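You operate a simulated robot arm through the tools that you are given. There is no shell and no other tool.

The job below is to be done with a simulated robot arm. You get a single attempt, and the scene is never put back.

Task
Find the shot whose white point reads 100 %, ease it to 90 %, then save and queue it.
Fine: NEXT to find it; CONTRAST knob alone; SAVE once, then QUEUE once.

Only the result counts: the job must be done as asked and must still hold three seconds after the hand-in. Knocking over, shifting, dropping, spilling or breaking anything else fails it.

Robot
A 7-joint arm with a two-finger parallel gripper, fixed in place. Base frame: the origin is on the floor under the middle of its stand, x ahead of it, y to its left, z up. Units: mm, rad, N and s.
It reaches about 1372 mm from its shoulder. Its first joint turns from -2.601 to 2.601 rad. Payload 3.43 kg.
Tool frame: the origin (TCP) lies between the finger pads and is the grasp point; the fingertips stand 30 mm ahead of it; z points along the fingers, y is the line along which they close. Largest opening 94 mm; finger width 28, thickness 10; the body of the gripper, 50 by 96 mm, starts 55 mm behind the TCP.
Orientation is that of the tool frame in the base frame, as a unit quaternion [w, x, y, z]. With the fingers straight down and closing along the base's y, the tool's x points along the base's -x, its y along +y and its z along -z.

Tools
- The arm moves only by the tool arm_command. Its argument "rows" is a list of rows, each a list of 3 entries, a list of its own where there are three numbers: the shift along the tool's x, y, z in units of 100 mm (1.0 is 100 mm), then the turn, a rotation vector about the tool's x, y, z in units of 120 degrees (1.0 is 120 degrees), then the closure, from 0 (fully open) to 1 (shut). In form: [[[tx, ty, tz], [ax, ay, az], jaw], ...]. A call has 1 to 20 rows; each row is the pose to reach, as a shift and turn from the pose commanded when the call began, along the tool's axes at that moment. A call with a number of a shift or a turn outside -1 to 1 is refused whole. Rows are played at 5 a second. More than 50 mm and 0.15 rad between two rows, or a gripper value outside its range, and nothing of the call is played. A pose out of reach is approached as far as the arm can. The call stops where the force on the tool passes 40 N (or 10 N more than at its start, if that is more) or the arm is blocked; 0.2 s more then pass. The fingers move at their own pace (about 45 mm/s each) and stop on an object; they squeeze with about 25 N. The grip force told is the motor's: it shows also when the fingers shut on nothing. Time passes only in rows, and 0.2 s behind the last, so rows that repeat a pose let the fingers close. The reply holds the time, the measured pose of the TCP, the force on the tool along the base axes, the opening and the grip force, in the units named above and with some noise, with the torque about the TCP (base axes, N m) and any sound that the robot's microphone picked up, and new pictures: "show" is both (left out), scene, wrist or none.
- Cameras (640 x 400 px; columns grow to the right, rows downward): "scene" is fixed at [420.2, 491, 1375.6]; the picture's right is [0.98, 0.20, 0.00], its down [0.17, -0.83, -0.53] and it looks along [-0.11, 0.52, -0.85] (base axes); focal length 214 px, centre (320, 200). "wrist" rides on the gripper at [76, 14, -102] in the tool frame; the picture's right is [-0.18, 0.98, 0.00], its down [-0.75, -0.14, -0.64] and it looks along [-0.63, -0.12, 0.77] (tool axes); focal length 243 px, centre (320, 200). There is no depth. A picture from a camera that has moved, and an enlarged one, comes with that camera's place and axes in the base frame and with its lens. The place of the scene camera against the robot may be out by one fixed shift of up to 25 mm in any direction.
- close_up(camera, box): a new picture of the part [left, top, right, bottom] of that camera's present view, enlarged. No time passes.
- close_job(): hands the job in; it is judged then, once.

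Places have to be worked out from the pictures, the camera data and where the tool is seen. Open the gripper and draw the arm clear of the work before you hand the job in, unless the task says otherwise.

The tools are called after ">>>" by a JSON object that holds its "api" and its "payload". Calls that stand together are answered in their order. arm_command: Moves the arm, as the interface text tells. Its arguments: {"type":"object","properties":{"rows":{"type":"array"},"show":{"type":"string","enum":["both","scene","wrist","none"]}},"required":["rows"]} The other tools are called the same way: close_up (camera, box) takes an enlarged picture of a part of a camera's view; close_job () hands the job in.

At the start:

```text
time: 0.0
tool_pos: [985.3, 55.2, 1095.5]
ee_rot: [0.001, 0.0, 1.0, 0.0]
wrist_force: [0.1, -0.5, -0.4]
ft_torque: [-0.04, 0.04, -0.02]
width: 94.1
grip_force: 0.1
```

scene: 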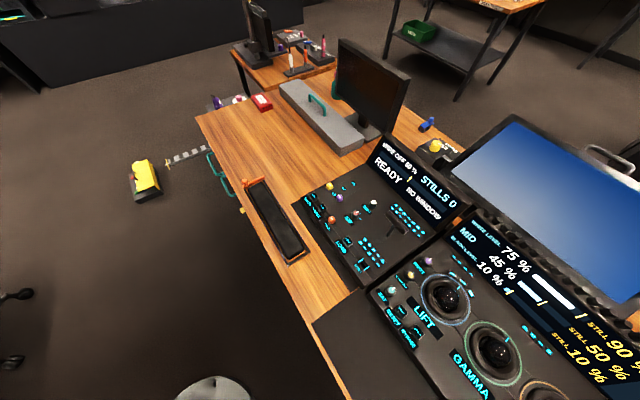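
wrist: 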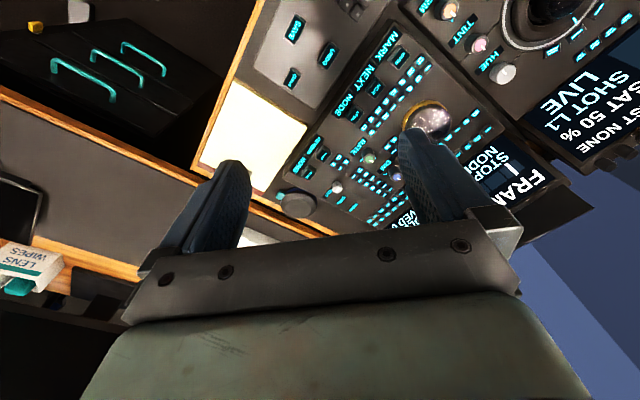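

I start by looking closely at both views to identify the panels and controls.

>>> {"api": "close_up", "payload": {"camera": "scene", "box": [360, 200, 640, 400]}}

>>> {"api": "close_up", "payload": {"camera": "scene", "box": [280, 120, 480, 280]}}

>>> {"api": "close_up", "payload": {"camera": "wrist", "box": [260, 0, 460, 130]}}

>>> {"api": "close_up", "payload": {"camera": "wrist", "box": [400, 0, 640, 240]}}

>>> {"api": "close_up", "payload": {"camera": "wrist", "box": [240, 100, 480, 250]}}

```text
2.00 times, centred on (500, 300) of scene
camera zoom: at [420.2, 491.0, 1375.6], right [0.98, 0.2, 0.0], down [0.17, -0.83, -0.53], along [-0.11, 0.52, -0.85], focal length 429 px, centre (-40, 0)
```

zoom: 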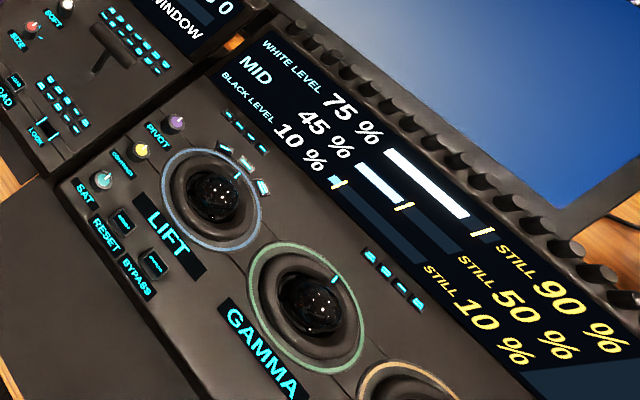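

```text
2.50 times, centred on (380, 200) of scene
camera zoom: at [420.2, 491.0, 1375.6], right [0.98, 0.2, 0.0], down [0.17, -0.83, -0.53], along [-0.11, 0.52, -0.85], focal length 536 px, centre (170, 200)
```

zoom: 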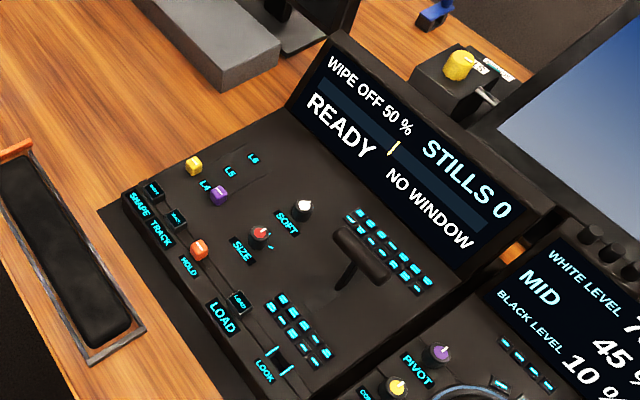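

```text
3.08 times, centred on (360, 65) of wrist
camera zoom: at [910.6, 69.9, 1196.7], right [0.18, 0.98, 0.0], down [0.75, -0.14, 0.64], along [0.63, -0.12, -0.77], focal length 746 px, centre (197, 615)
```

zoom: 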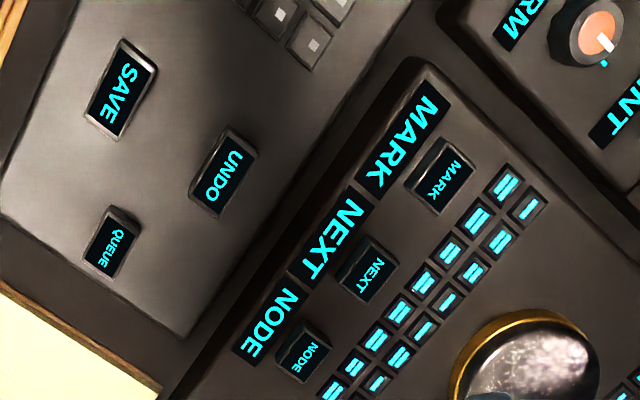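

```text
1.67 times, centred on (520, 120) of wrist
camera zoom: at [910.6, 69.9, 1196.7], right [0.18, 0.98, 0.0], down [0.75, -0.14, 0.64], along [0.63, -0.12, -0.77], focal length 404 px, centre (-13, 333)
```

zoom: 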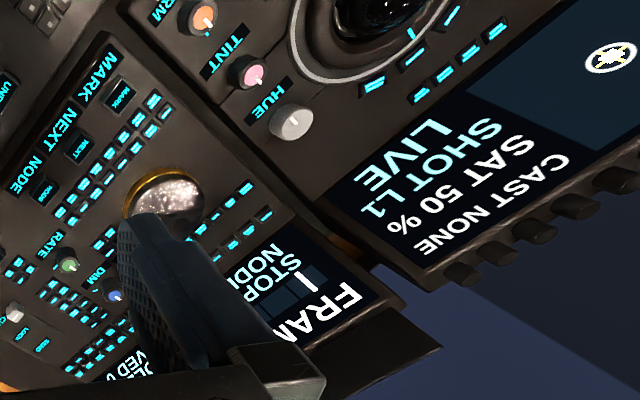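

```text
2.67 times, centred on (360, 175) of wrist
camera zoom: at [910.6, 69.9, 1196.7], right [0.18, 0.98, 0.0], down [0.75, -0.14, 0.64], along [0.63, -0.12, -0.77], focal length 647 px, centre (213, 267)
```

zoom: 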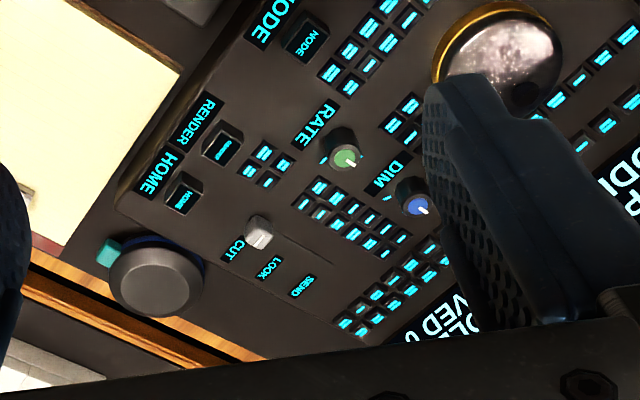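

The console seems to run diagonally: left panel, trackball panel, NEXT panel, and a SAVE/QUEUE pad. I'll enlarge the knob area and the pads further to read labels.

>>> {"api": "close_up", "payload": {"camera": "scene", "box": [375, 240, 455, 290]}}

>>> {"api": "close_up", "payload": {"camera": "scene", "box": [380, 280, 480, 350]}}

>>> {"api": "close_up", "payload": {"camera": "scene", "box": [440, 210, 640, 400]}}

>>> {"api": "close_up", "payload": {"camera": "wrist", "box": [230, 0, 400, 200]}}

>>> {"api": "close_up", "payload": {"camera": "wrist", "box": [420, 0, 640, 110]}}

```text
8.00 times, centred on (415, 265) of scene
camera zoom: at [420.2, 491.0, 1375.6], right [0.98, 0.2, 0.0], down [0.17, -0.83, -0.53], along [-0.11, 0.52, -0.85], focal length 1716 px, centre (-440, -320)
```

zoom: 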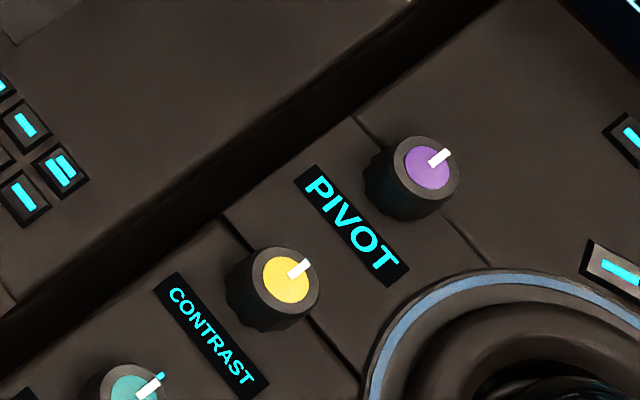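

```text
5.71 times, centred on (430, 315) of scene
camera zoom: at [420.2, 491.0, 1375.6], right [0.98, 0.2, 0.0], down [0.17, -0.83, -0.53], along [-0.11, 0.52, -0.85], focal length 1226 px, centre (-309, -457)
```

zoom: 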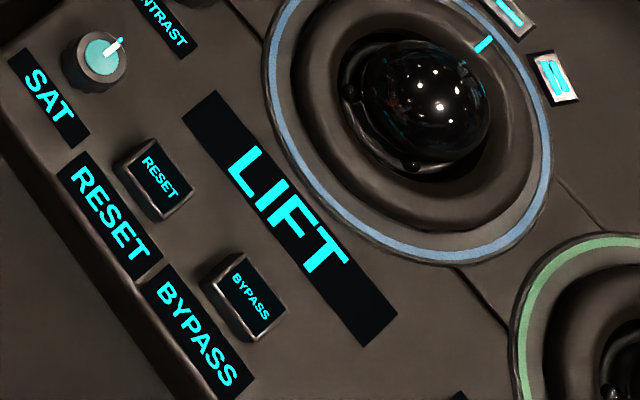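

```text
2.11 times, centred on (540, 305) of scene
camera zoom: at [420.2, 491.0, 1375.6], right [0.98, 0.2, 0.0], down [0.17, -0.83, -0.53], along [-0.11, 0.52, -0.85], focal length 452 px, centre (-143, -21)
```

zoom: 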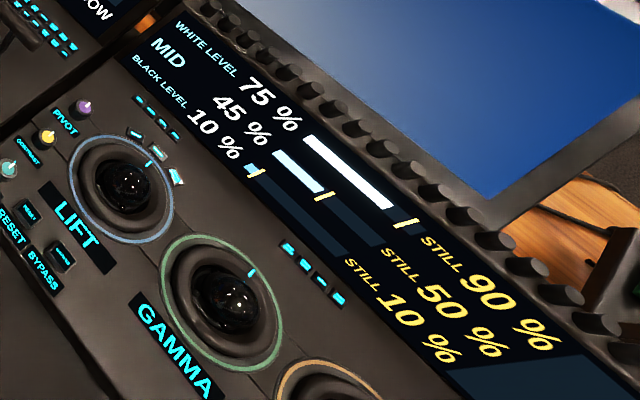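

```text
2.00 times, centred on (315, 100) of wrist
camera zoom: at [910.6, 69.9, 1196.7], right [0.18, 0.98, 0.0], down [0.75, -0.14, 0.64], along [0.63, -0.12, -0.77], focal length 485 px, centre (330, 400)
```

zoom: 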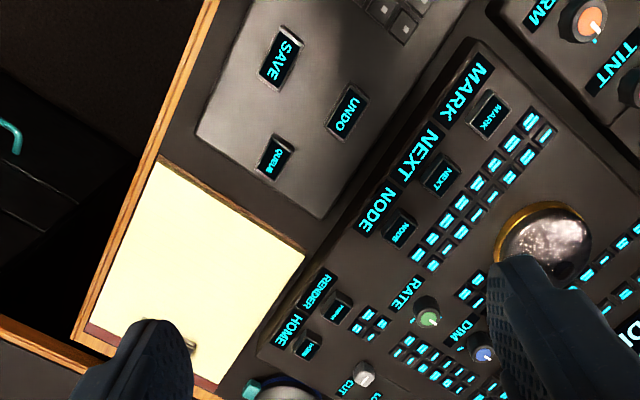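

```text
2.91 times, centred on (530, 55) of wrist
camera zoom: at [910.6, 69.9, 1196.7], right [0.18, 0.98, 0.0], down [0.75, -0.14, 0.64], along [0.63, -0.12, -0.77], focal length 706 px, centre (-291, 622)
```

zoom: 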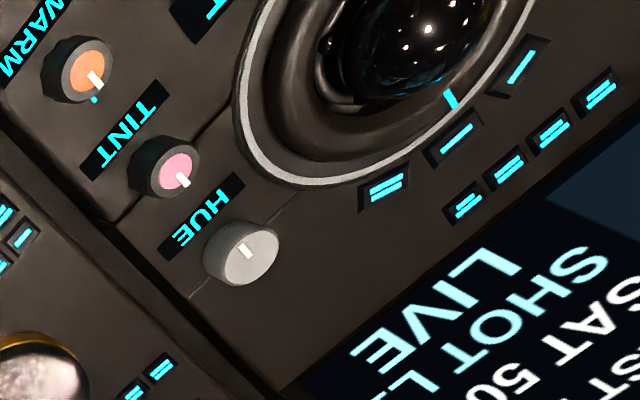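

The CONTRAST knob is yellow, between PIVOT and SAT; NEXT sits on the right panel and SAVE/QUEUE on the lower pad. I rotate the tool about 45° so the wrist camera looks squarely across the console, and shift back a little to survey and triangulate.

>>> {"api": "arm_command", "payload": {"rows": [[[0.14, -0.11, 0], [0, 0, -0.0625], 0], [[0.28, -0.22, 0], [0, 0, -0.125], 0], [[0.42, -0.33, 0], [0, 0, -0.1875], 0], [[0.56, -0.44, 0], [0, 0, -0.25], 0], [[0.7, -0.55, 0], [0, 0, -0.3125], 0], [[0.85, -0.65, 0], [0, 0, -0.375], 0], [[0.85, -0.65, 0], [0, 0, -0.375], 0]]}}

```text
time: 1.6
tool_pos: [902.1, -10.2, 1093.6]
ee_rot: [0.001, -0.383, 0.924, 0.0]
wrist_force: [0.4, 1.1, 0.5]
ft_torque: [-0.01, -0.01, 0.0]
width: 93.8
grip_force: 0.1
camera wrist: at [839.2, -53.5, 1197.5], right [-0.57, 0.82, 0.0], down [0.63, 0.43, 0.64], along [0.53, 0.36, -0.77], focal length 243 px, centre (320, 200)
```

scene: 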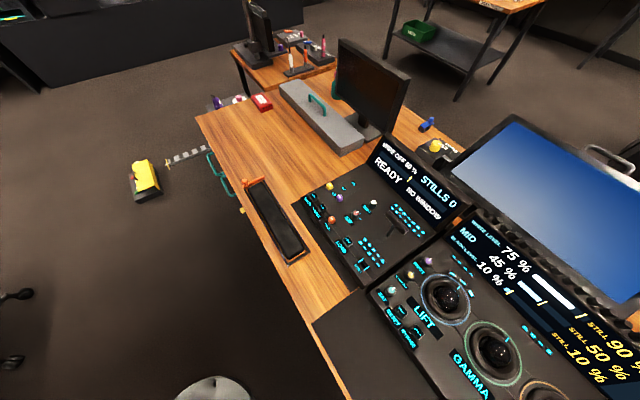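
wrist: 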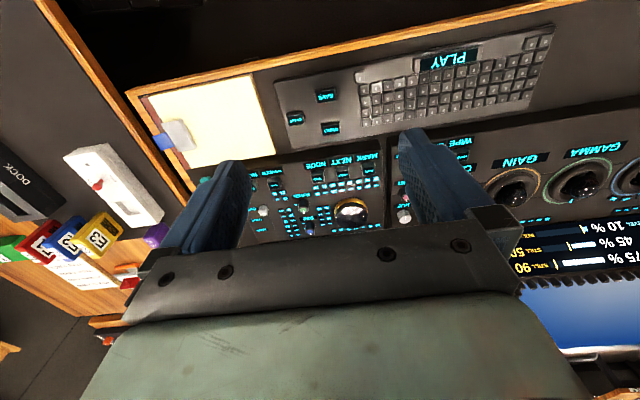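

The view now shows the keyboard with SAVE/QUEUE, the right panel with NEXT and the trackball panel. I enlarge these for measuring.

>>> {"api": "close_up", "payload": {"camera": "wrist", "box": [260, 70, 420, 170]}}

>>> {"api": "close_up", "payload": {"camera": "wrist", "box": [240, 140, 400, 250]}}

>>> {"api": "close_up", "payload": {"camera": "wrist", "box": [440, 100, 640, 300]}}

```text
4.00 times, centred on (340, 120) of wrist
camera zoom: at [839.2, -53.5, 1197.5], right [-0.57, 0.82, 0.0], down [0.63, 0.43, 0.64], along [0.53, 0.36, -0.77], focal length 970 px, centre (240, 520)
```

zoom: 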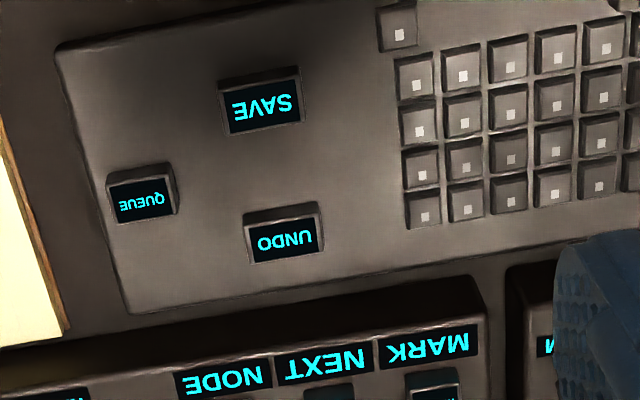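

```text
3.64 times, centred on (320, 195) of wrist
camera zoom: at [839.2, -53.5, 1197.5], right [-0.57, 0.82, 0.0], down [0.63, 0.43, 0.64], along [0.53, 0.36, -0.77], focal length 882 px, centre (320, 218)
```

zoom: 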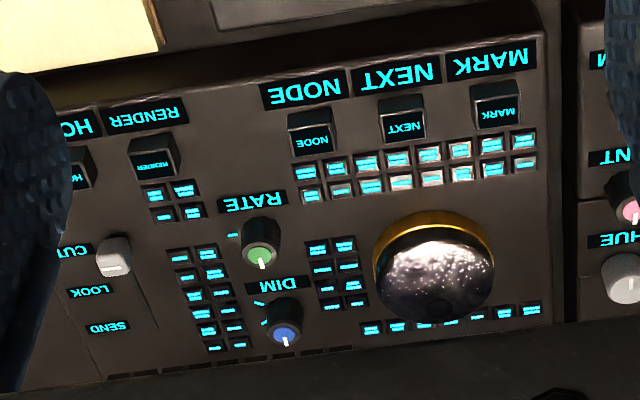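

```text
2.00 times, centred on (540, 200) of wrist
camera zoom: at [839.2, -53.5, 1197.5], right [-0.57, 0.82, 0.0], down [0.63, 0.43, 0.64], along [0.53, 0.36, -0.77], focal length 485 px, centre (-120, 200)
```

zoom: 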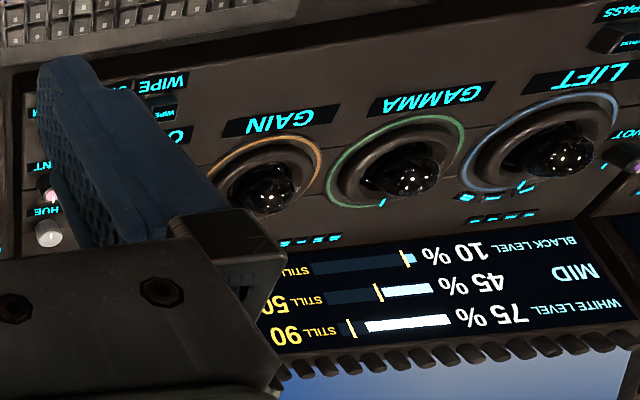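

Triangulating between the two views gives NEXT at about (1031, 133, 800), SAVE (941, 29, 766) and QUEUE (1004, 8, 766), with flat panels. I close the fingers and move toward a hover above NEXT.

>>> {"api": "arm_command", "payload": {"rows": [[[-0.24, 0.01, 0.25], [0, 0, 0], 1], [[-0.48, 0.03, 0.5], [0, 0, 0], 1], [[-0.72, 0.04, 0.75], [0, 0, 0], 1], [[-0.96, 0.05, 1.0], [0, 0, 0], 1], [[-0.96, 0.05, 1.0], [0, 0, 0], 1]]}}

```text
time: 2.8
tool_pos: [966.8, 61.8, 993.3]
ee_rot: [0.0, -0.382, 0.924, 0.0]
wrist_force: [-0.5, -0.2, -0.4]
ft_torque: [-0.01, 0.0, -0.03]
width: 0.0
grip_force: 10.2
camera wrist: at [902.7, 18.2, 1096.6], right [-0.56, 0.83, 0.0], down [0.63, 0.43, 0.64], along [0.53, 0.36, -0.77], focal length 243 px, centre (320, 200)
```

scene: 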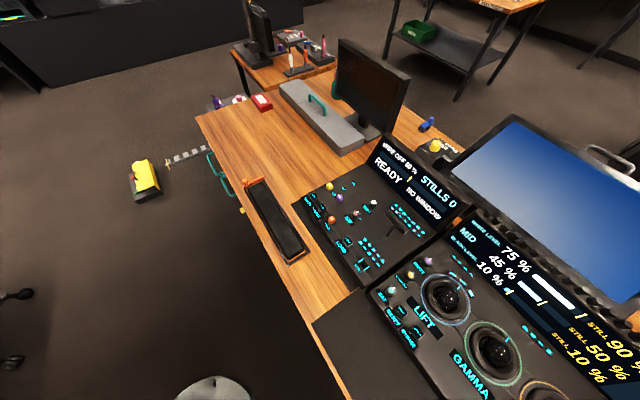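
wrist: 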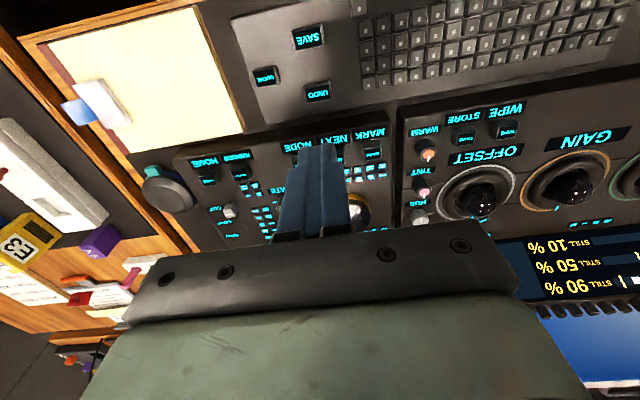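

The fingers are shut and the right panel is in view. I continue to above NEXT.

>>> {"api": "arm_command", "payload": {"rows": [[[-0.25, 0.01, 0.25], [0, 0, 0], 1], [[-0.5, 0.02, 0.5], [0, 0, 0], 1], [[-0.75, 0.03, 0.75], [0, 0, 0], 1], [[-0.977, 0.04, 1.0], [0, 0, 0], 1], [[-0.977, 0.04, 1.0], [0, 0, 0], 1]]}}

```text
time: 4.0
tool_pos: [1031.5, 133.3, 895.1]
ee_rot: [0.0, -0.383, 0.924, 0.0]
wrist_force: [-0.2, -0.7, 0.3]
ft_torque: [0.04, 0.0, -0.03]
width: 0.2
grip_force: 25.0
camera wrist: at [968.1, 89.4, 998.4], right [-0.56, 0.83, 0.0], down [0.63, 0.43, 0.64], along [0.53, 0.36, -0.77], focal length 243 px, centre (320, 200)
```

scene: 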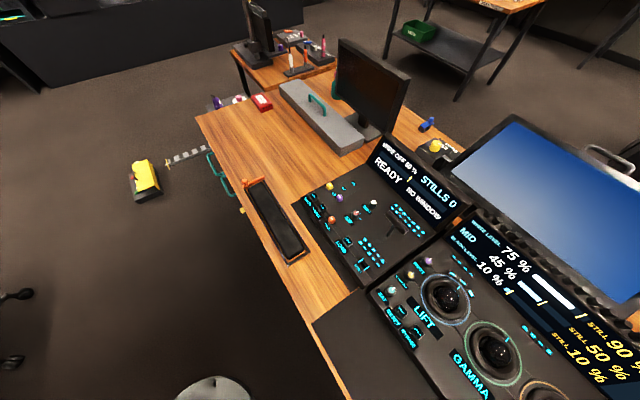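
wrist: 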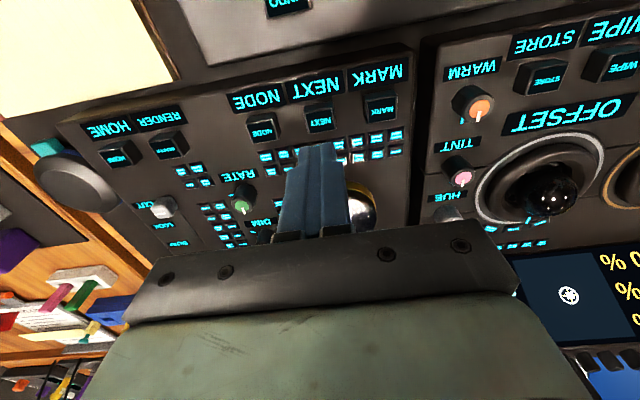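

NEXT projects to (1032, 133.4, 800), right below the tips. I lower to a few millimetres above the button and look.

>>> {"api": "arm_command", "payload": {"rows": [[[0, 0, 0.2], [0, 0, 0], 1], [[0, 0, 0.4], [0, 0, 0], 1], [[0, 0, 0.54], [0, 0, 0], 1], [[0, 0, 0.58], [0, 0, 0], 1]]}}

>>> {"api": "close_up", "payload": {"camera": "wrist", "box": [240, 60, 400, 180]}}

```text
time: 5.0
tool_pos: [1031.5, 133.4, 835.5]
ee_rot: [0.0, -0.382, 0.924, 0.0]
wrist_force: [0.4, 0.6, 0.2]
ft_torque: [-0.02, 0.01, 0.0]
width: 0.1
grip_force: 24.8
camera wrist: at [968.0, 90.6, 938.7], right [-0.56, 0.83, 0.0], down [0.63, 0.43, 0.64], along [0.53, 0.36, -0.77], focal length 243 px, centre (320, 200)
```

scene: 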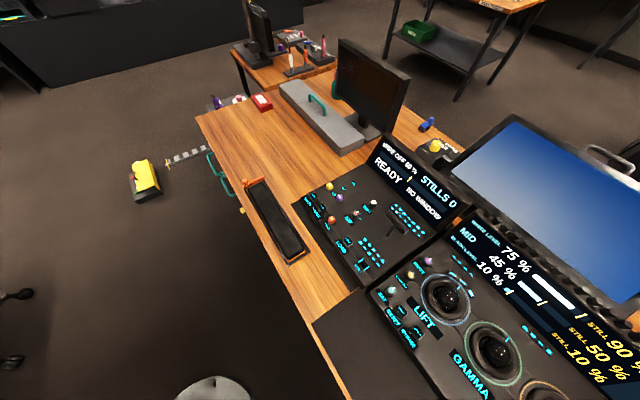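
wrist: 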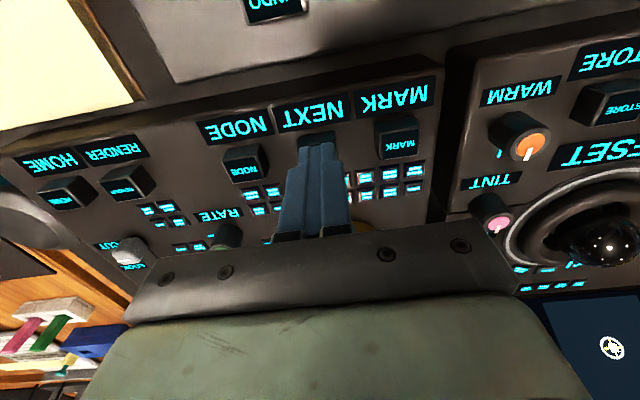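

```text
3.33 times, centred on (320, 120) of wrist
camera zoom: at [968.0, 90.6, 938.7], right [-0.56, 0.83, 0.0], down [0.63, 0.43, 0.64], along [0.53, 0.36, -0.77], focal length 809 px, centre (320, 467)
```

zoom: 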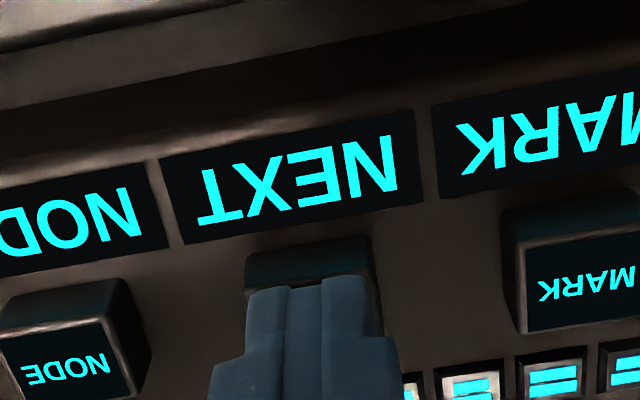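

The tips are centred over the NEXT button with small clearance. I press down slowly in millimetre steps and check for force or a click.

>>> {"api": "arm_command", "payload": {"rows": [[[0, 0, 0.02], [0, 0, 0], 1], [[0, 0, 0.04], [0, 0, 0], 1], [[0, 0, 0.05], [0, 0, 0], 1], [[0, 0, 0.06], [0, 0, 0], 1], [[0, 0, 0.07], [0, 0, 0], 1]]}}

```text
time: 6.2
tool_pos: [1032.1, 134.0, 829.2]
ee_rot: [0.001, -0.383, 0.924, 0.0]
wrist_force: [0.4, 0.5, 3.4]
ft_torque: [0.02, -0.05, 0.02]
width: 0.0
grip_force: 25.1
heard: click
camera wrist: at [968.4, 90.4, 931.9], right [-0.56, 0.83, 0.0], down [0.63, 0.43, 0.64], along [0.53, 0.36, -0.77], focal length 243 px, centre (320, 200)
```

scene: 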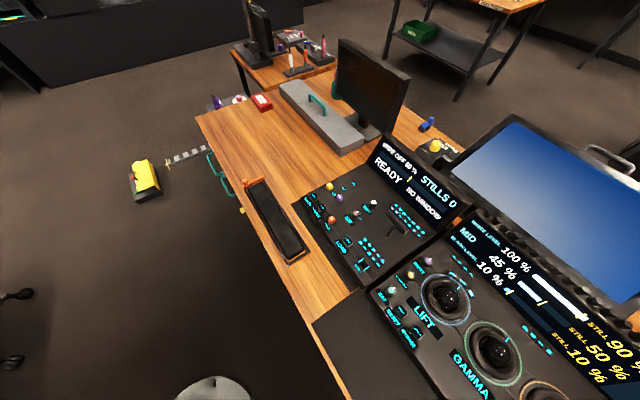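
wrist: 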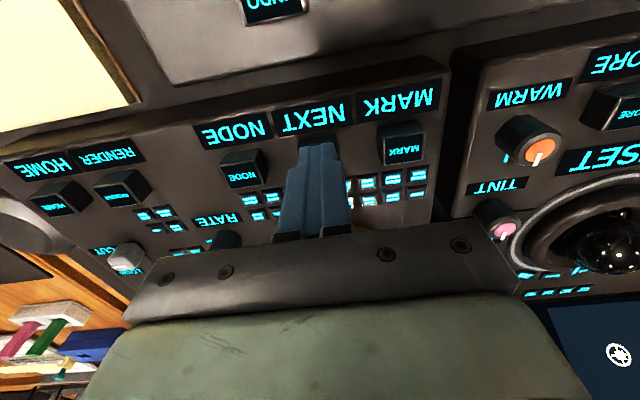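

A click was heard and the display changed; I zoom to read the new levels.

>>> {"api": "close_up", "payload": {"camera": "scene", "box": [440, 200, 640, 400]}}

>>> {"api": "close_up", "payload": {"camera": "scene", "box": [450, 210, 550, 300]}}

```text
2.00 times, centred on (540, 300) of scene
camera zoom: at [420.2, 491.0, 1375.6], right [0.98, 0.2, 0.0], down [0.17, -0.83, -0.53], along [-0.11, 0.52, -0.85], focal length 429 px, centre (-120, 0)
```

zoom: 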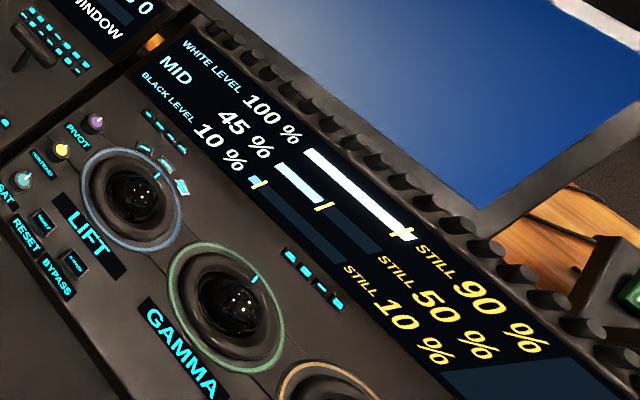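

```text
4.44 times, centred on (500, 255) of scene
camera zoom: at [420.2, 491.0, 1375.6], right [0.98, 0.2, 0.0], down [0.17, -0.83, -0.53], along [-0.11, 0.52, -0.85], focal length 953 px, centre (-480, -44)
```

zoom: 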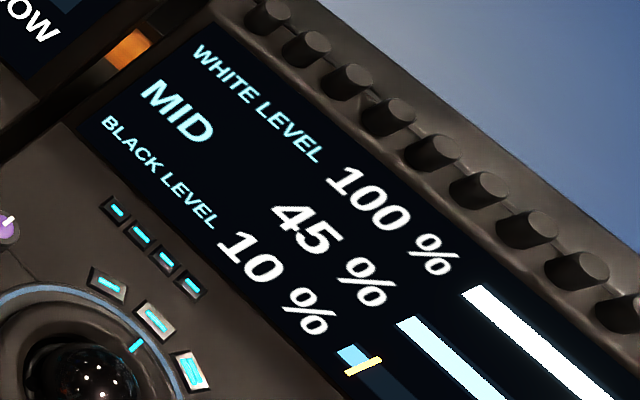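

White level reads 100 % after a single NEXT. I lift straight off the button and check that the reading holds.

>>> {"api": "arm_command", "payload": {"rows": [[[0, 0, -0.05], [0, 0, 0], 1], [[0, 0, -0.2], [0, 0, 0], 1], [[0, 0, -0.5], [0, 0, 0], 1], [[0, 0, -0.9], [0, 0, 0], 1], [[0, 0, -1.0], [0, 0, 0], 1]]}}

>>> {"api": "close_up", "payload": {"camera": "scene", "box": [440, 200, 640, 400]}}

```text
time: 7.4
tool_pos: [1032.9, 134.3, 927.6]
ee_rot: [0.0, -0.383, 0.924, 0.0]
wrist_force: [0.2, -0.5, 0.5]
ft_torque: [0.02, 0.0, 0.0]
width: 0.0
grip_force: 25.1
camera wrist: at [968.9, 90.7, 1031.5], right [-0.56, 0.83, 0.0], down [0.63, 0.43, 0.64], along [0.53, 0.36, -0.77], focal length 243 px, centre (320, 200)
```

scene: 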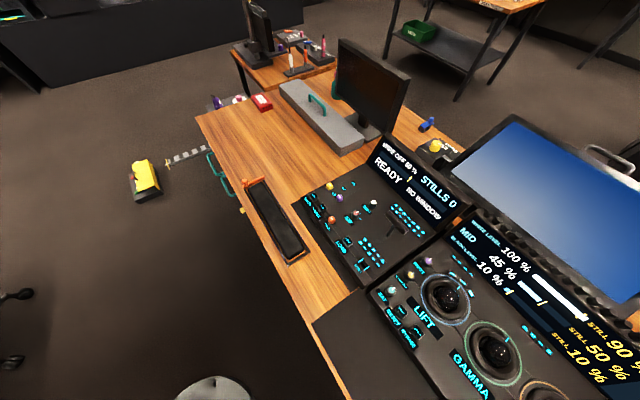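
wrist: 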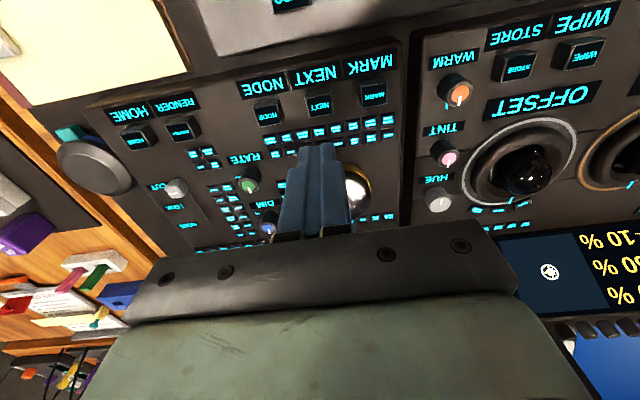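

```text
2.00 times, centred on (540, 300) of scene
camera zoom: at [420.2, 491.0, 1375.6], right [0.98, 0.2, 0.0], down [0.17, -0.83, -0.53], along [-0.11, 0.52, -0.85], focal length 429 px, centre (-120, 0)
```

zoom: 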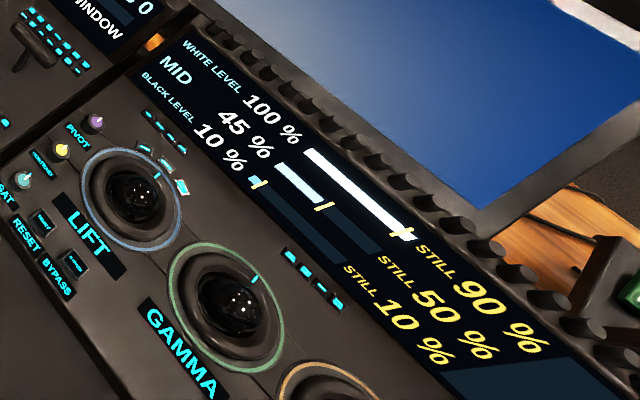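

Reading holds at 100 %. Now I travel left along the console (tool +y) at a higher altitude toward the CONTRAST knob, estimated near (617, 661).

>>> {"api": "arm_command", "payload": {"rows": [[[0, 0.1, -0.3], [0, 0, 0], 1], [[0, 0.4, -0.6], [0, 0, 0], 1], [[0, 0.8, -0.8], [0, 0, 0], 1], [[0, 1.0, -0.8], [0, 0, 0], 1]], "show": "none"}}

>>> {"api": "arm_command", "payload": {"rows": [[[0, 0.35, 0], [0, 0, 0], 1], [[0, 0.7, 0], [0, 0, 0], 1], [[0, 1.0, 0], [0, 0, 0], 1]], "show": "none"}}

>>> {"api": "arm_command", "payload": {"rows": [[[0, 0.35, 0], [0, 0, 0], 1], [[0, 0.7, 0], [0, 0, 0], 1], [[0, 1.0, 0], [0, 0, 0], 1]]}}

```text
time: 8.4
tool_pos: [961.3, 204.3, 1008.7]
ee_rot: [0.001, -0.382, 0.924, -0.001]
wrist_force: [1.0, -0.2, 1.1]
ft_torque: [-0.03, 0.0, -0.04]
width: 0.1
grip_force: 24.9
```

```text
time: 9.2
tool_pos: [889.3, 274.1, 1008.3]
ee_rot: [0.0, -0.383, 0.924, -0.001]
wrist_force: [0.2, -0.6, 0.0]
ft_torque: [-0.01, 0.02, 0.0]
width: 0.2
grip_force: 25.3
```

```text
time: 10.0
tool_pos: [820.3, 348.0, 1009.4]
ee_rot: [-0.001, -0.382, 0.924, 0.0]
wrist_force: [-0.3, -0.1, 0.1]
ft_torque: [0.0, 0.03, 0.0]
width: 0.0
grip_force: 25.2
camera wrist: at [756.5, 304.0, 1112.4], right [-0.56, 0.83, 0.0], down [0.63, 0.43, 0.64], along [0.53, 0.36, -0.77], focal length 243 px, centre (320, 200)
```

scene: 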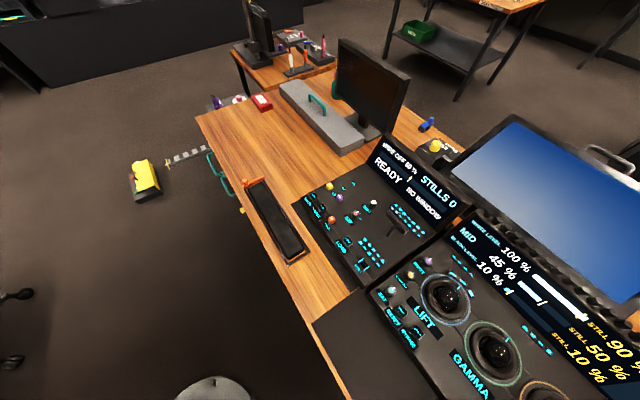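
wrist: 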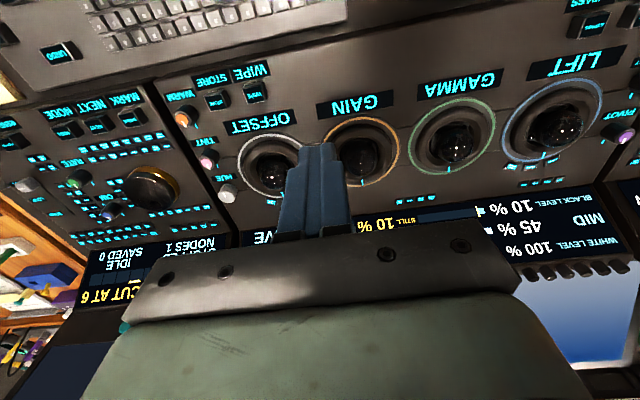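

The wrist camera reads WHITE LEVEL 100 %, MID 45, BLACK 10, and PIVOT is appearing at the right. I continue along the console, partly opening the fingers to about 47 mm.

>>> {"api": "arm_command", "payload": {"rows": [[[0, 0.35, 0], [0, 0, 0], 0.5], [[0, 0.7, 0], [0, 0, 0], 0.5], [[0, 1.0, 0], [0, 0, 0], 0.5]], "show": "none"}}

>>> {"api": "arm_command", "payload": {"rows": [[[0, 0.35, 0], [0, 0, 0], 0.5], [[0, 0.7, 0], [0, 0, 0], 0.5], [[0, 1.0, 0], [0, 0, 0], 0.5]]}}

```text
time: 10.8
tool_pos: [749.2, 417.5, 1008.9]
ee_rot: [0.001, -0.383, 0.924, 0.001]
wrist_force: [0.0, 1.4, -0.5]
ft_torque: [-0.03, 0.03, -0.01]
width: 46.8
grip_force: 0.1
```

```text
time: 11.6
tool_pos: [677.7, 487.3, 1007.7]
ee_rot: [0.0, -0.382, 0.924, 0.0]
wrist_force: [0.4, -0.2, -0.4]
ft_torque: [-0.02, 0.01, 0.03]
width: 47.0
grip_force: 0.2
camera wrist: at [614.7, 442.9, 1110.4], right [-0.56, 0.83, 0.0], down [0.63, 0.43, 0.64], along [0.53, 0.36, -0.77], focal length 243 px, centre (320, 200)
```

scene: 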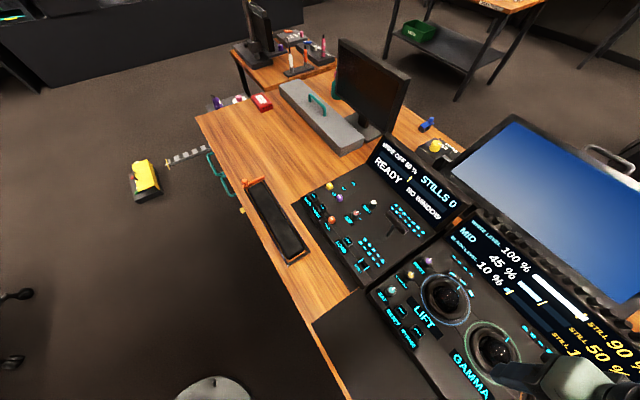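
wrist: 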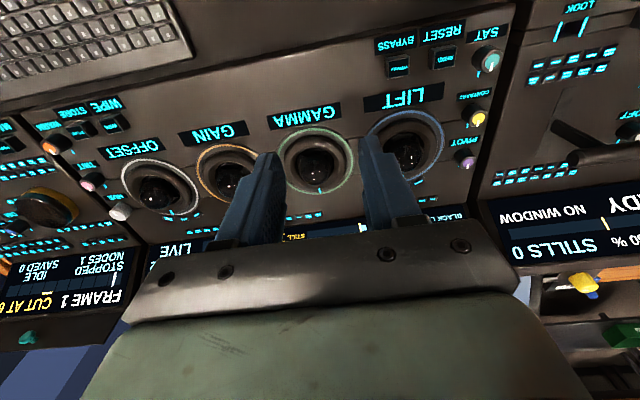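

CONTRAST (yellow) shows at wrist (478,118), which puts it near (599, 669) for z≈815. I zoom for precision, then move closer for a second sight line.

>>> {"api": "close_up", "payload": {"camera": "wrist", "box": [420, 20, 560, 180]}}

>>> {"api": "arm_command", "payload": {"rows": [[[0, 0.35, 0], [0, 0, 0], 0.5], [[0, 0.7, 0], [0, 0, 0], 0.5], [[0, 1.0, 0], [0, 0, 0], 0.5], [[0, 1.0, 0], [0, 0, 0], 0.5]]}}

>>> {"api": "close_up", "payload": {"camera": "wrist", "box": [320, 20, 480, 180]}}

```text
2.50 times, centred on (490, 100) of wrist
camera zoom: at [614.7, 442.9, 1110.4], right [-0.56, 0.83, 0.0], down [0.63, 0.43, 0.64], along [0.53, 0.36, -0.77], focal length 606 px, centre (-105, 450)
```

zoom: 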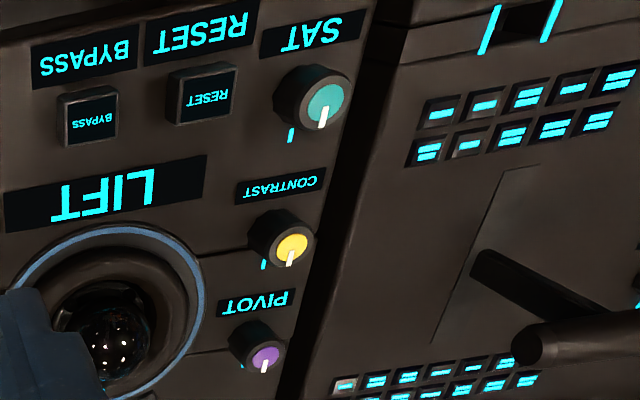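

```text
time: 12.6
tool_pos: [608.1, 558.1, 1007.6]
ee_rot: [0.0, -0.383, 0.924, 0.0]
wrist_force: [-0.4, -0.2, 0.3]
ft_torque: [0.0, 0.03, -0.02]
width: 47.0
grip_force: 0.1
camera wrist: at [543.9, 514.3, 1109.8], right [-0.56, 0.83, 0.0], down [0.63, 0.43, 0.64], along [0.53, 0.36, -0.77], focal length 243 px, centre (320, 200)
```

scene: 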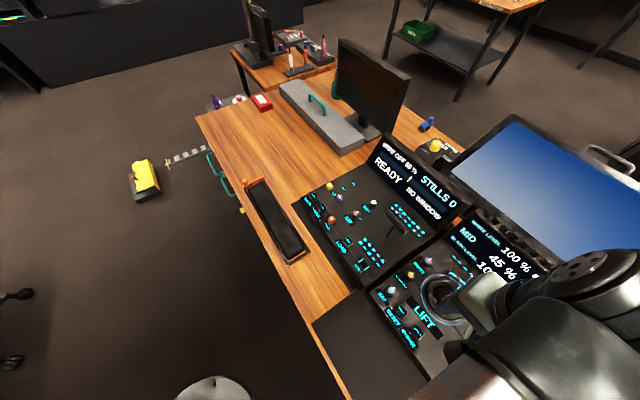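
wrist: 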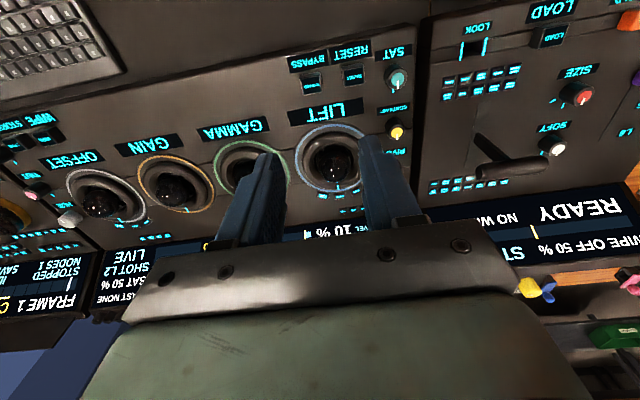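

```text
2.50 times, centred on (400, 100) of wrist
camera zoom: at [543.9, 514.3, 1109.8], right [-0.56, 0.83, 0.0], down [0.63, 0.43, 0.64], along [0.53, 0.36, -0.77], focal length 606 px, centre (120, 450)
```

zoom: 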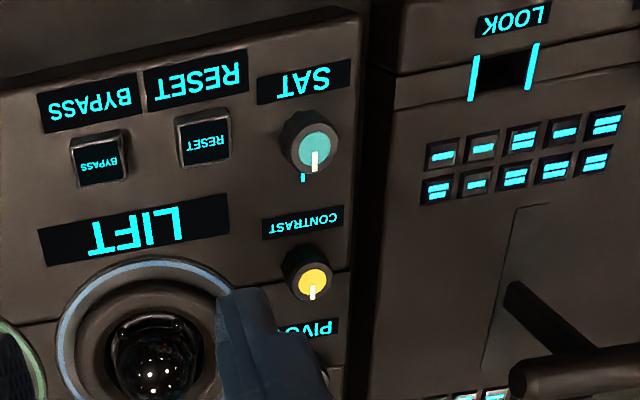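

Triangulation puts the CONTRAST knob's top at about (597.5, 671, 815.5). I move over it with the fingers open 47 mm, staying ~65 mm above for a check.

>>> {"api": "arm_command", "payload": {"rows": [[[-0.18, 0.22, 0.2], [0, 0, 0], 0.5], [[-0.36, 0.44, 0.4], [0, 0, 0], 0.5], [[-0.54, 0.66, 0.6], [0, 0, 0], 0.5], [[-0.723, 0.873, 0.8], [0, 0, 0], 0.5], [[-0.723, 0.873, 0.9], [0, 0, 0], 0.5], [[-0.723, 0.873, 0.9], [0, 0, 0], 0.5]]}}

>>> {"api": "close_up", "payload": {"camera": "wrist", "box": [240, 80, 400, 200]}}

```text
time: 14.0
tool_pos: [595.5, 672.4, 920.3]
ee_rot: [0.0, -0.382, 0.924, 0.001]
wrist_force: [0.6, -1.2, -0.7]
ft_torque: [-0.04, -0.01, -0.03]
width: 46.7
grip_force: 0.1
camera wrist: at [532.4, 627.5, 1023.0], right [-0.56, 0.83, 0.0], down [0.63, 0.43, 0.64], along [0.53, 0.36, -0.77], focal length 243 px, centre (320, 200)
```

scene: 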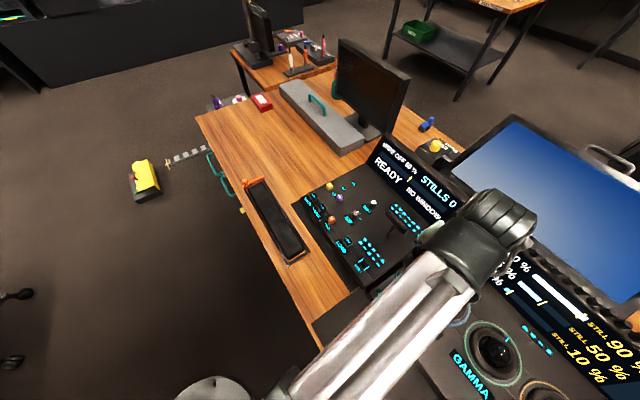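
wrist: 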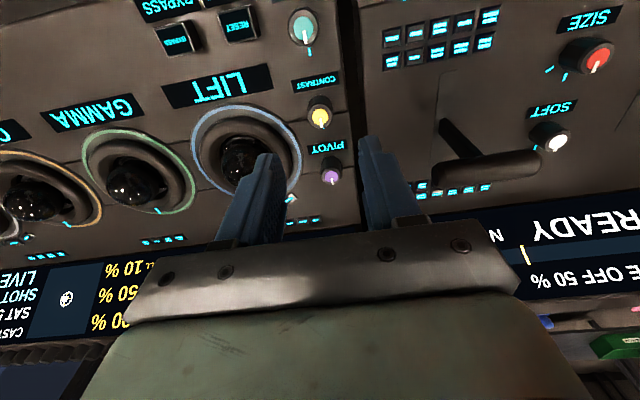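

```text
3.33 times, centred on (320, 140) of wrist
camera zoom: at [532.4, 627.5, 1023.0], right [-0.56, 0.83, 0.0], down [0.63, 0.43, 0.64], along [0.53, 0.36, -0.77], focal length 809 px, centre (320, 400)
```

zoom: 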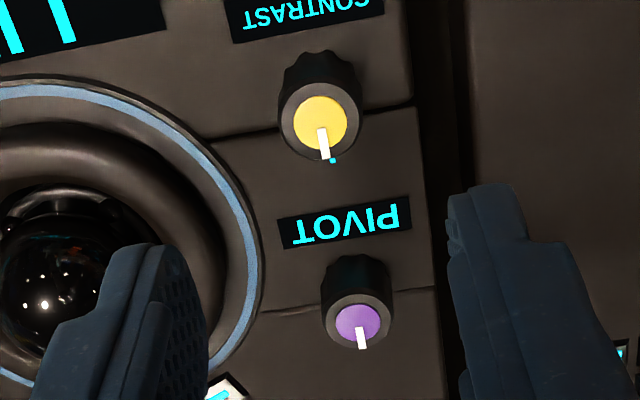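

The knob centre refines to (598, 672.5), 2 mm forward of the tool axis. I narrow the fingers to ~40 mm and lower in two stages around the knob.

>>> {"api": "arm_command", "payload": {"rows": [[[-0.02, 0, 0.25], [0, 0, 0], 0.574], [[-0.02, 0, 0.5], [0, 0, 0], 0.574], [[-0.02, 0, 0.7], [0, 0, 0], 0.574], [[-0.02, 0, 0.7], [0, 0, 0], 0.574]]}}

>>> {"api": "close_up", "payload": {"camera": "wrist", "box": [240, 60, 400, 200]}}

```text
time: 15.0
tool_pos: [599.3, 672.3, 850.1]
ee_rot: [0.0, -0.383, 0.924, 0.001]
wrist_force: [-0.7, 0.0, 0.0]
ft_torque: [-0.03, 0.0, 0.01]
width: 39.9
grip_force: 0.0
camera wrist: at [534.7, 627.4, 952.6], right [-0.56, 0.83, 0.0], down [0.63, 0.43, 0.64], along [0.53, 0.36, -0.77], focal length 243 px, centre (320, 200)
```

scene: 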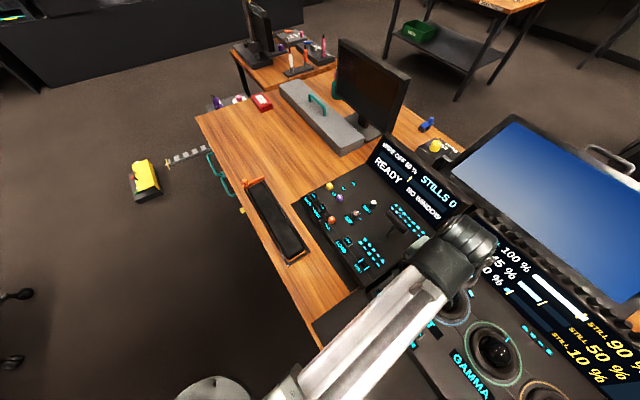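
wrist: 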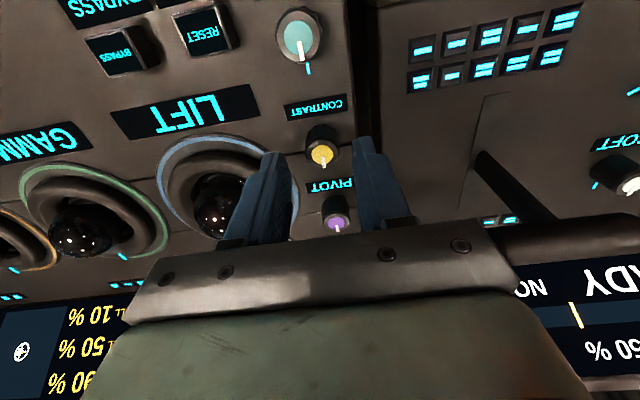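

```text
2.86 times, centred on (320, 130) of wrist
camera zoom: at [534.7, 627.4, 952.6], right [-0.56, 0.83, 0.0], down [0.63, 0.43, 0.64], along [0.53, 0.36, -0.77], focal length 693 px, centre (320, 400)
```

zoom: 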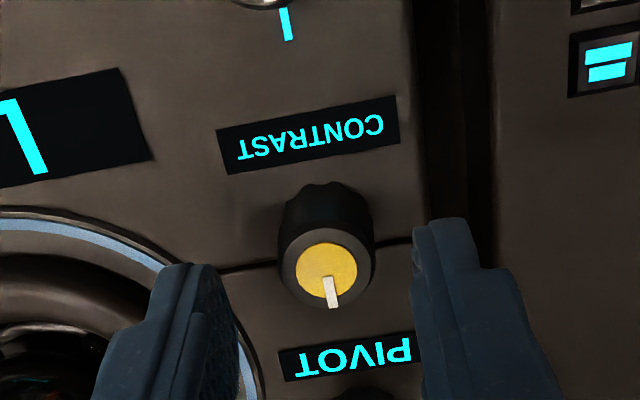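

The knob sits between the fingers and the scene camera can still read "100 %". I correct 1.5 mm sideways, lower to grip height and close on the knob.

>>> {"api": "arm_command", "payload": {"rows": [[[0, 0.015, 0.1], [0, 0, 0], 0.574], [[0, 0.015, 0.2], [0, 0, 0], 0.574], [[0, 0.015, 0.23], [0, 0, 0], 0.574], [[0, 0.015, 0.23], [0, 0, 0], 0.65], [[0, 0.015, 0.23], [0, 0, 0], 1], [[0, 0.015, 0.23], [0, 0, 0], 1], [[0, 0.015, 0.23], [0, 0, 0], 1]]}}

>>> {"api": "close_up", "payload": {"camera": "scene", "box": [450, 210, 610, 330]}}

>>> {"api": "close_up", "payload": {"camera": "wrist", "box": [240, 60, 400, 200]}}

```text
time: 16.6
tool_pos: [598.0, 673.4, 825.8]
ee_rot: [0.0, -0.383, 0.924, -0.001]
wrist_force: [6.7, -6.5, -0.4]
ft_torque: [0.17, 0.0, 0.0]
width: 22.4
grip_force: 45.0
camera wrist: at [534.5, 628.9, 928.7], right [-0.56, 0.83, 0.0], down [0.63, 0.43, 0.64], along [0.53, 0.36, -0.77], focal length 243 px, centre (320, 200)
```

scene: 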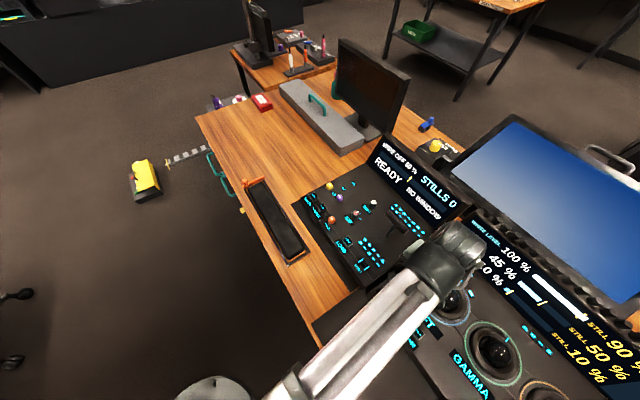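
wrist: 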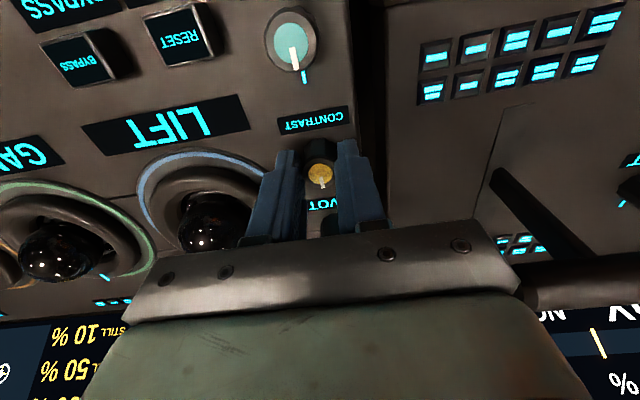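

```text
3.33 times, centred on (530, 270) of scene
camera zoom: at [420.2, 491.0, 1375.6], right [0.98, 0.2, 0.0], down [0.17, -0.83, -0.53], along [-0.11, 0.52, -0.85], focal length 715 px, centre (-380, -33)
```

zoom: 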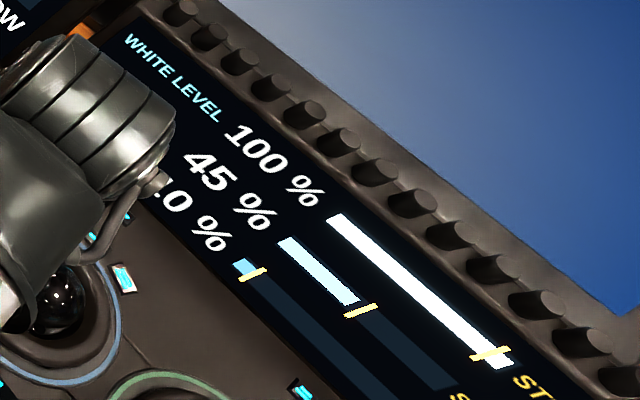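

```text
2.86 times, centred on (320, 130) of wrist
camera zoom: at [534.5, 628.9, 928.7], right [-0.56, 0.83, 0.0], down [0.63, 0.43, 0.64], along [0.53, 0.36, -0.77], focal length 693 px, centre (320, 400)
```

zoom: 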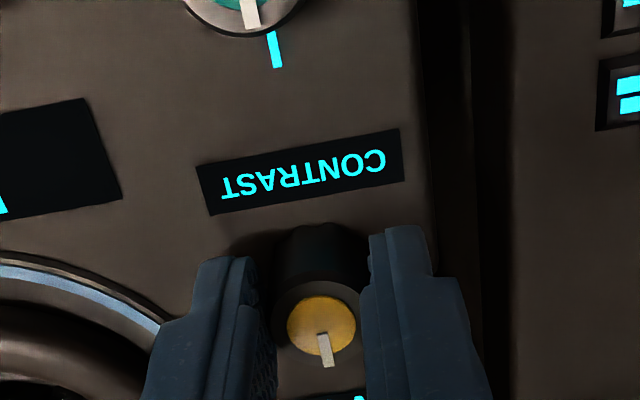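

The knob is gripped (22.4 mm) and the display stays readable. I make a small test turn counter-clockwise of about 10°.

>>> {"api": "arm_command", "payload": {"rows": [[[0, 0.01, 0.23], [0, 0, -0.03], 1], [[0, 0.01, 0.23], [0, 0, -0.06], 1], [[0, 0.01, 0.23], [0, 0, -0.08], 1]]}}

>>> {"api": "close_up", "payload": {"camera": "scene", "box": [450, 210, 610, 330]}}

```text
time: 17.0
tool_pos: [598.3, 672.1, 817.6]
ee_rot: [0.003, -0.403, 0.915, 0.0]
wrist_force: [-2.4, -9.2, 27.6]
ft_torque: [-0.53, 1.58, -0.06]
width: 22.9
grip_force: 45.1
stopped in row 2: the force on the tool passed its limit at 111 N (the readings are from after the stop); the commanded pose is now the measured one
camera wrist: at [535.9, 625.8, 920.4], right [-0.6, 0.8, 0.0], down [0.61, 0.46, 0.65], along [0.52, 0.39, -0.76], focal length 243 px, centre (320, 200)
```

scene: 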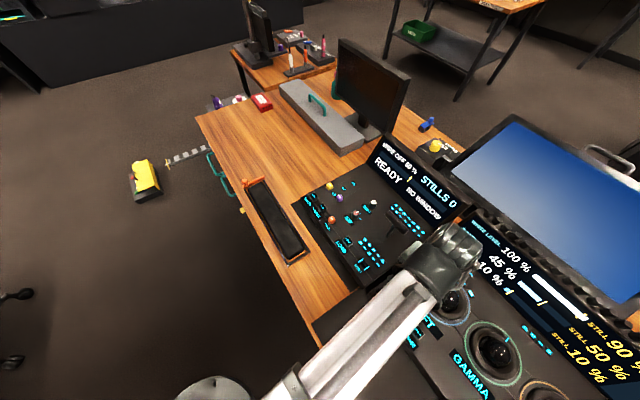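
wrist: 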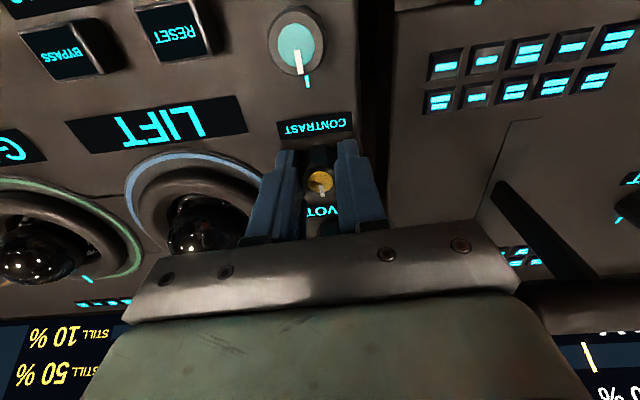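

```text
3.33 times, centred on (530, 270) of scene
camera zoom: at [420.2, 491.0, 1375.6], right [0.98, 0.2, 0.0], down [0.17, -0.83, -0.53], along [-0.11, 0.52, -0.85], focal length 715 px, centre (-380, -33)
```

zoom: 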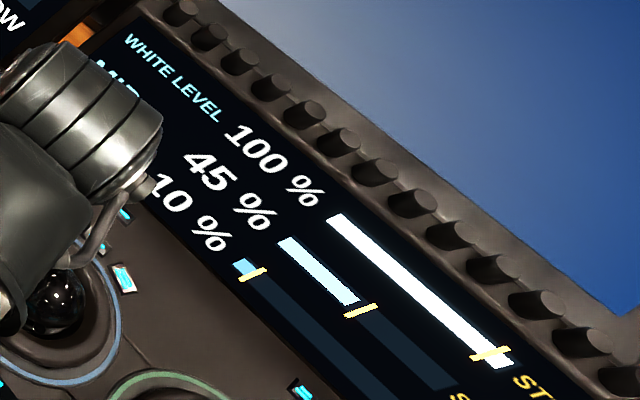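

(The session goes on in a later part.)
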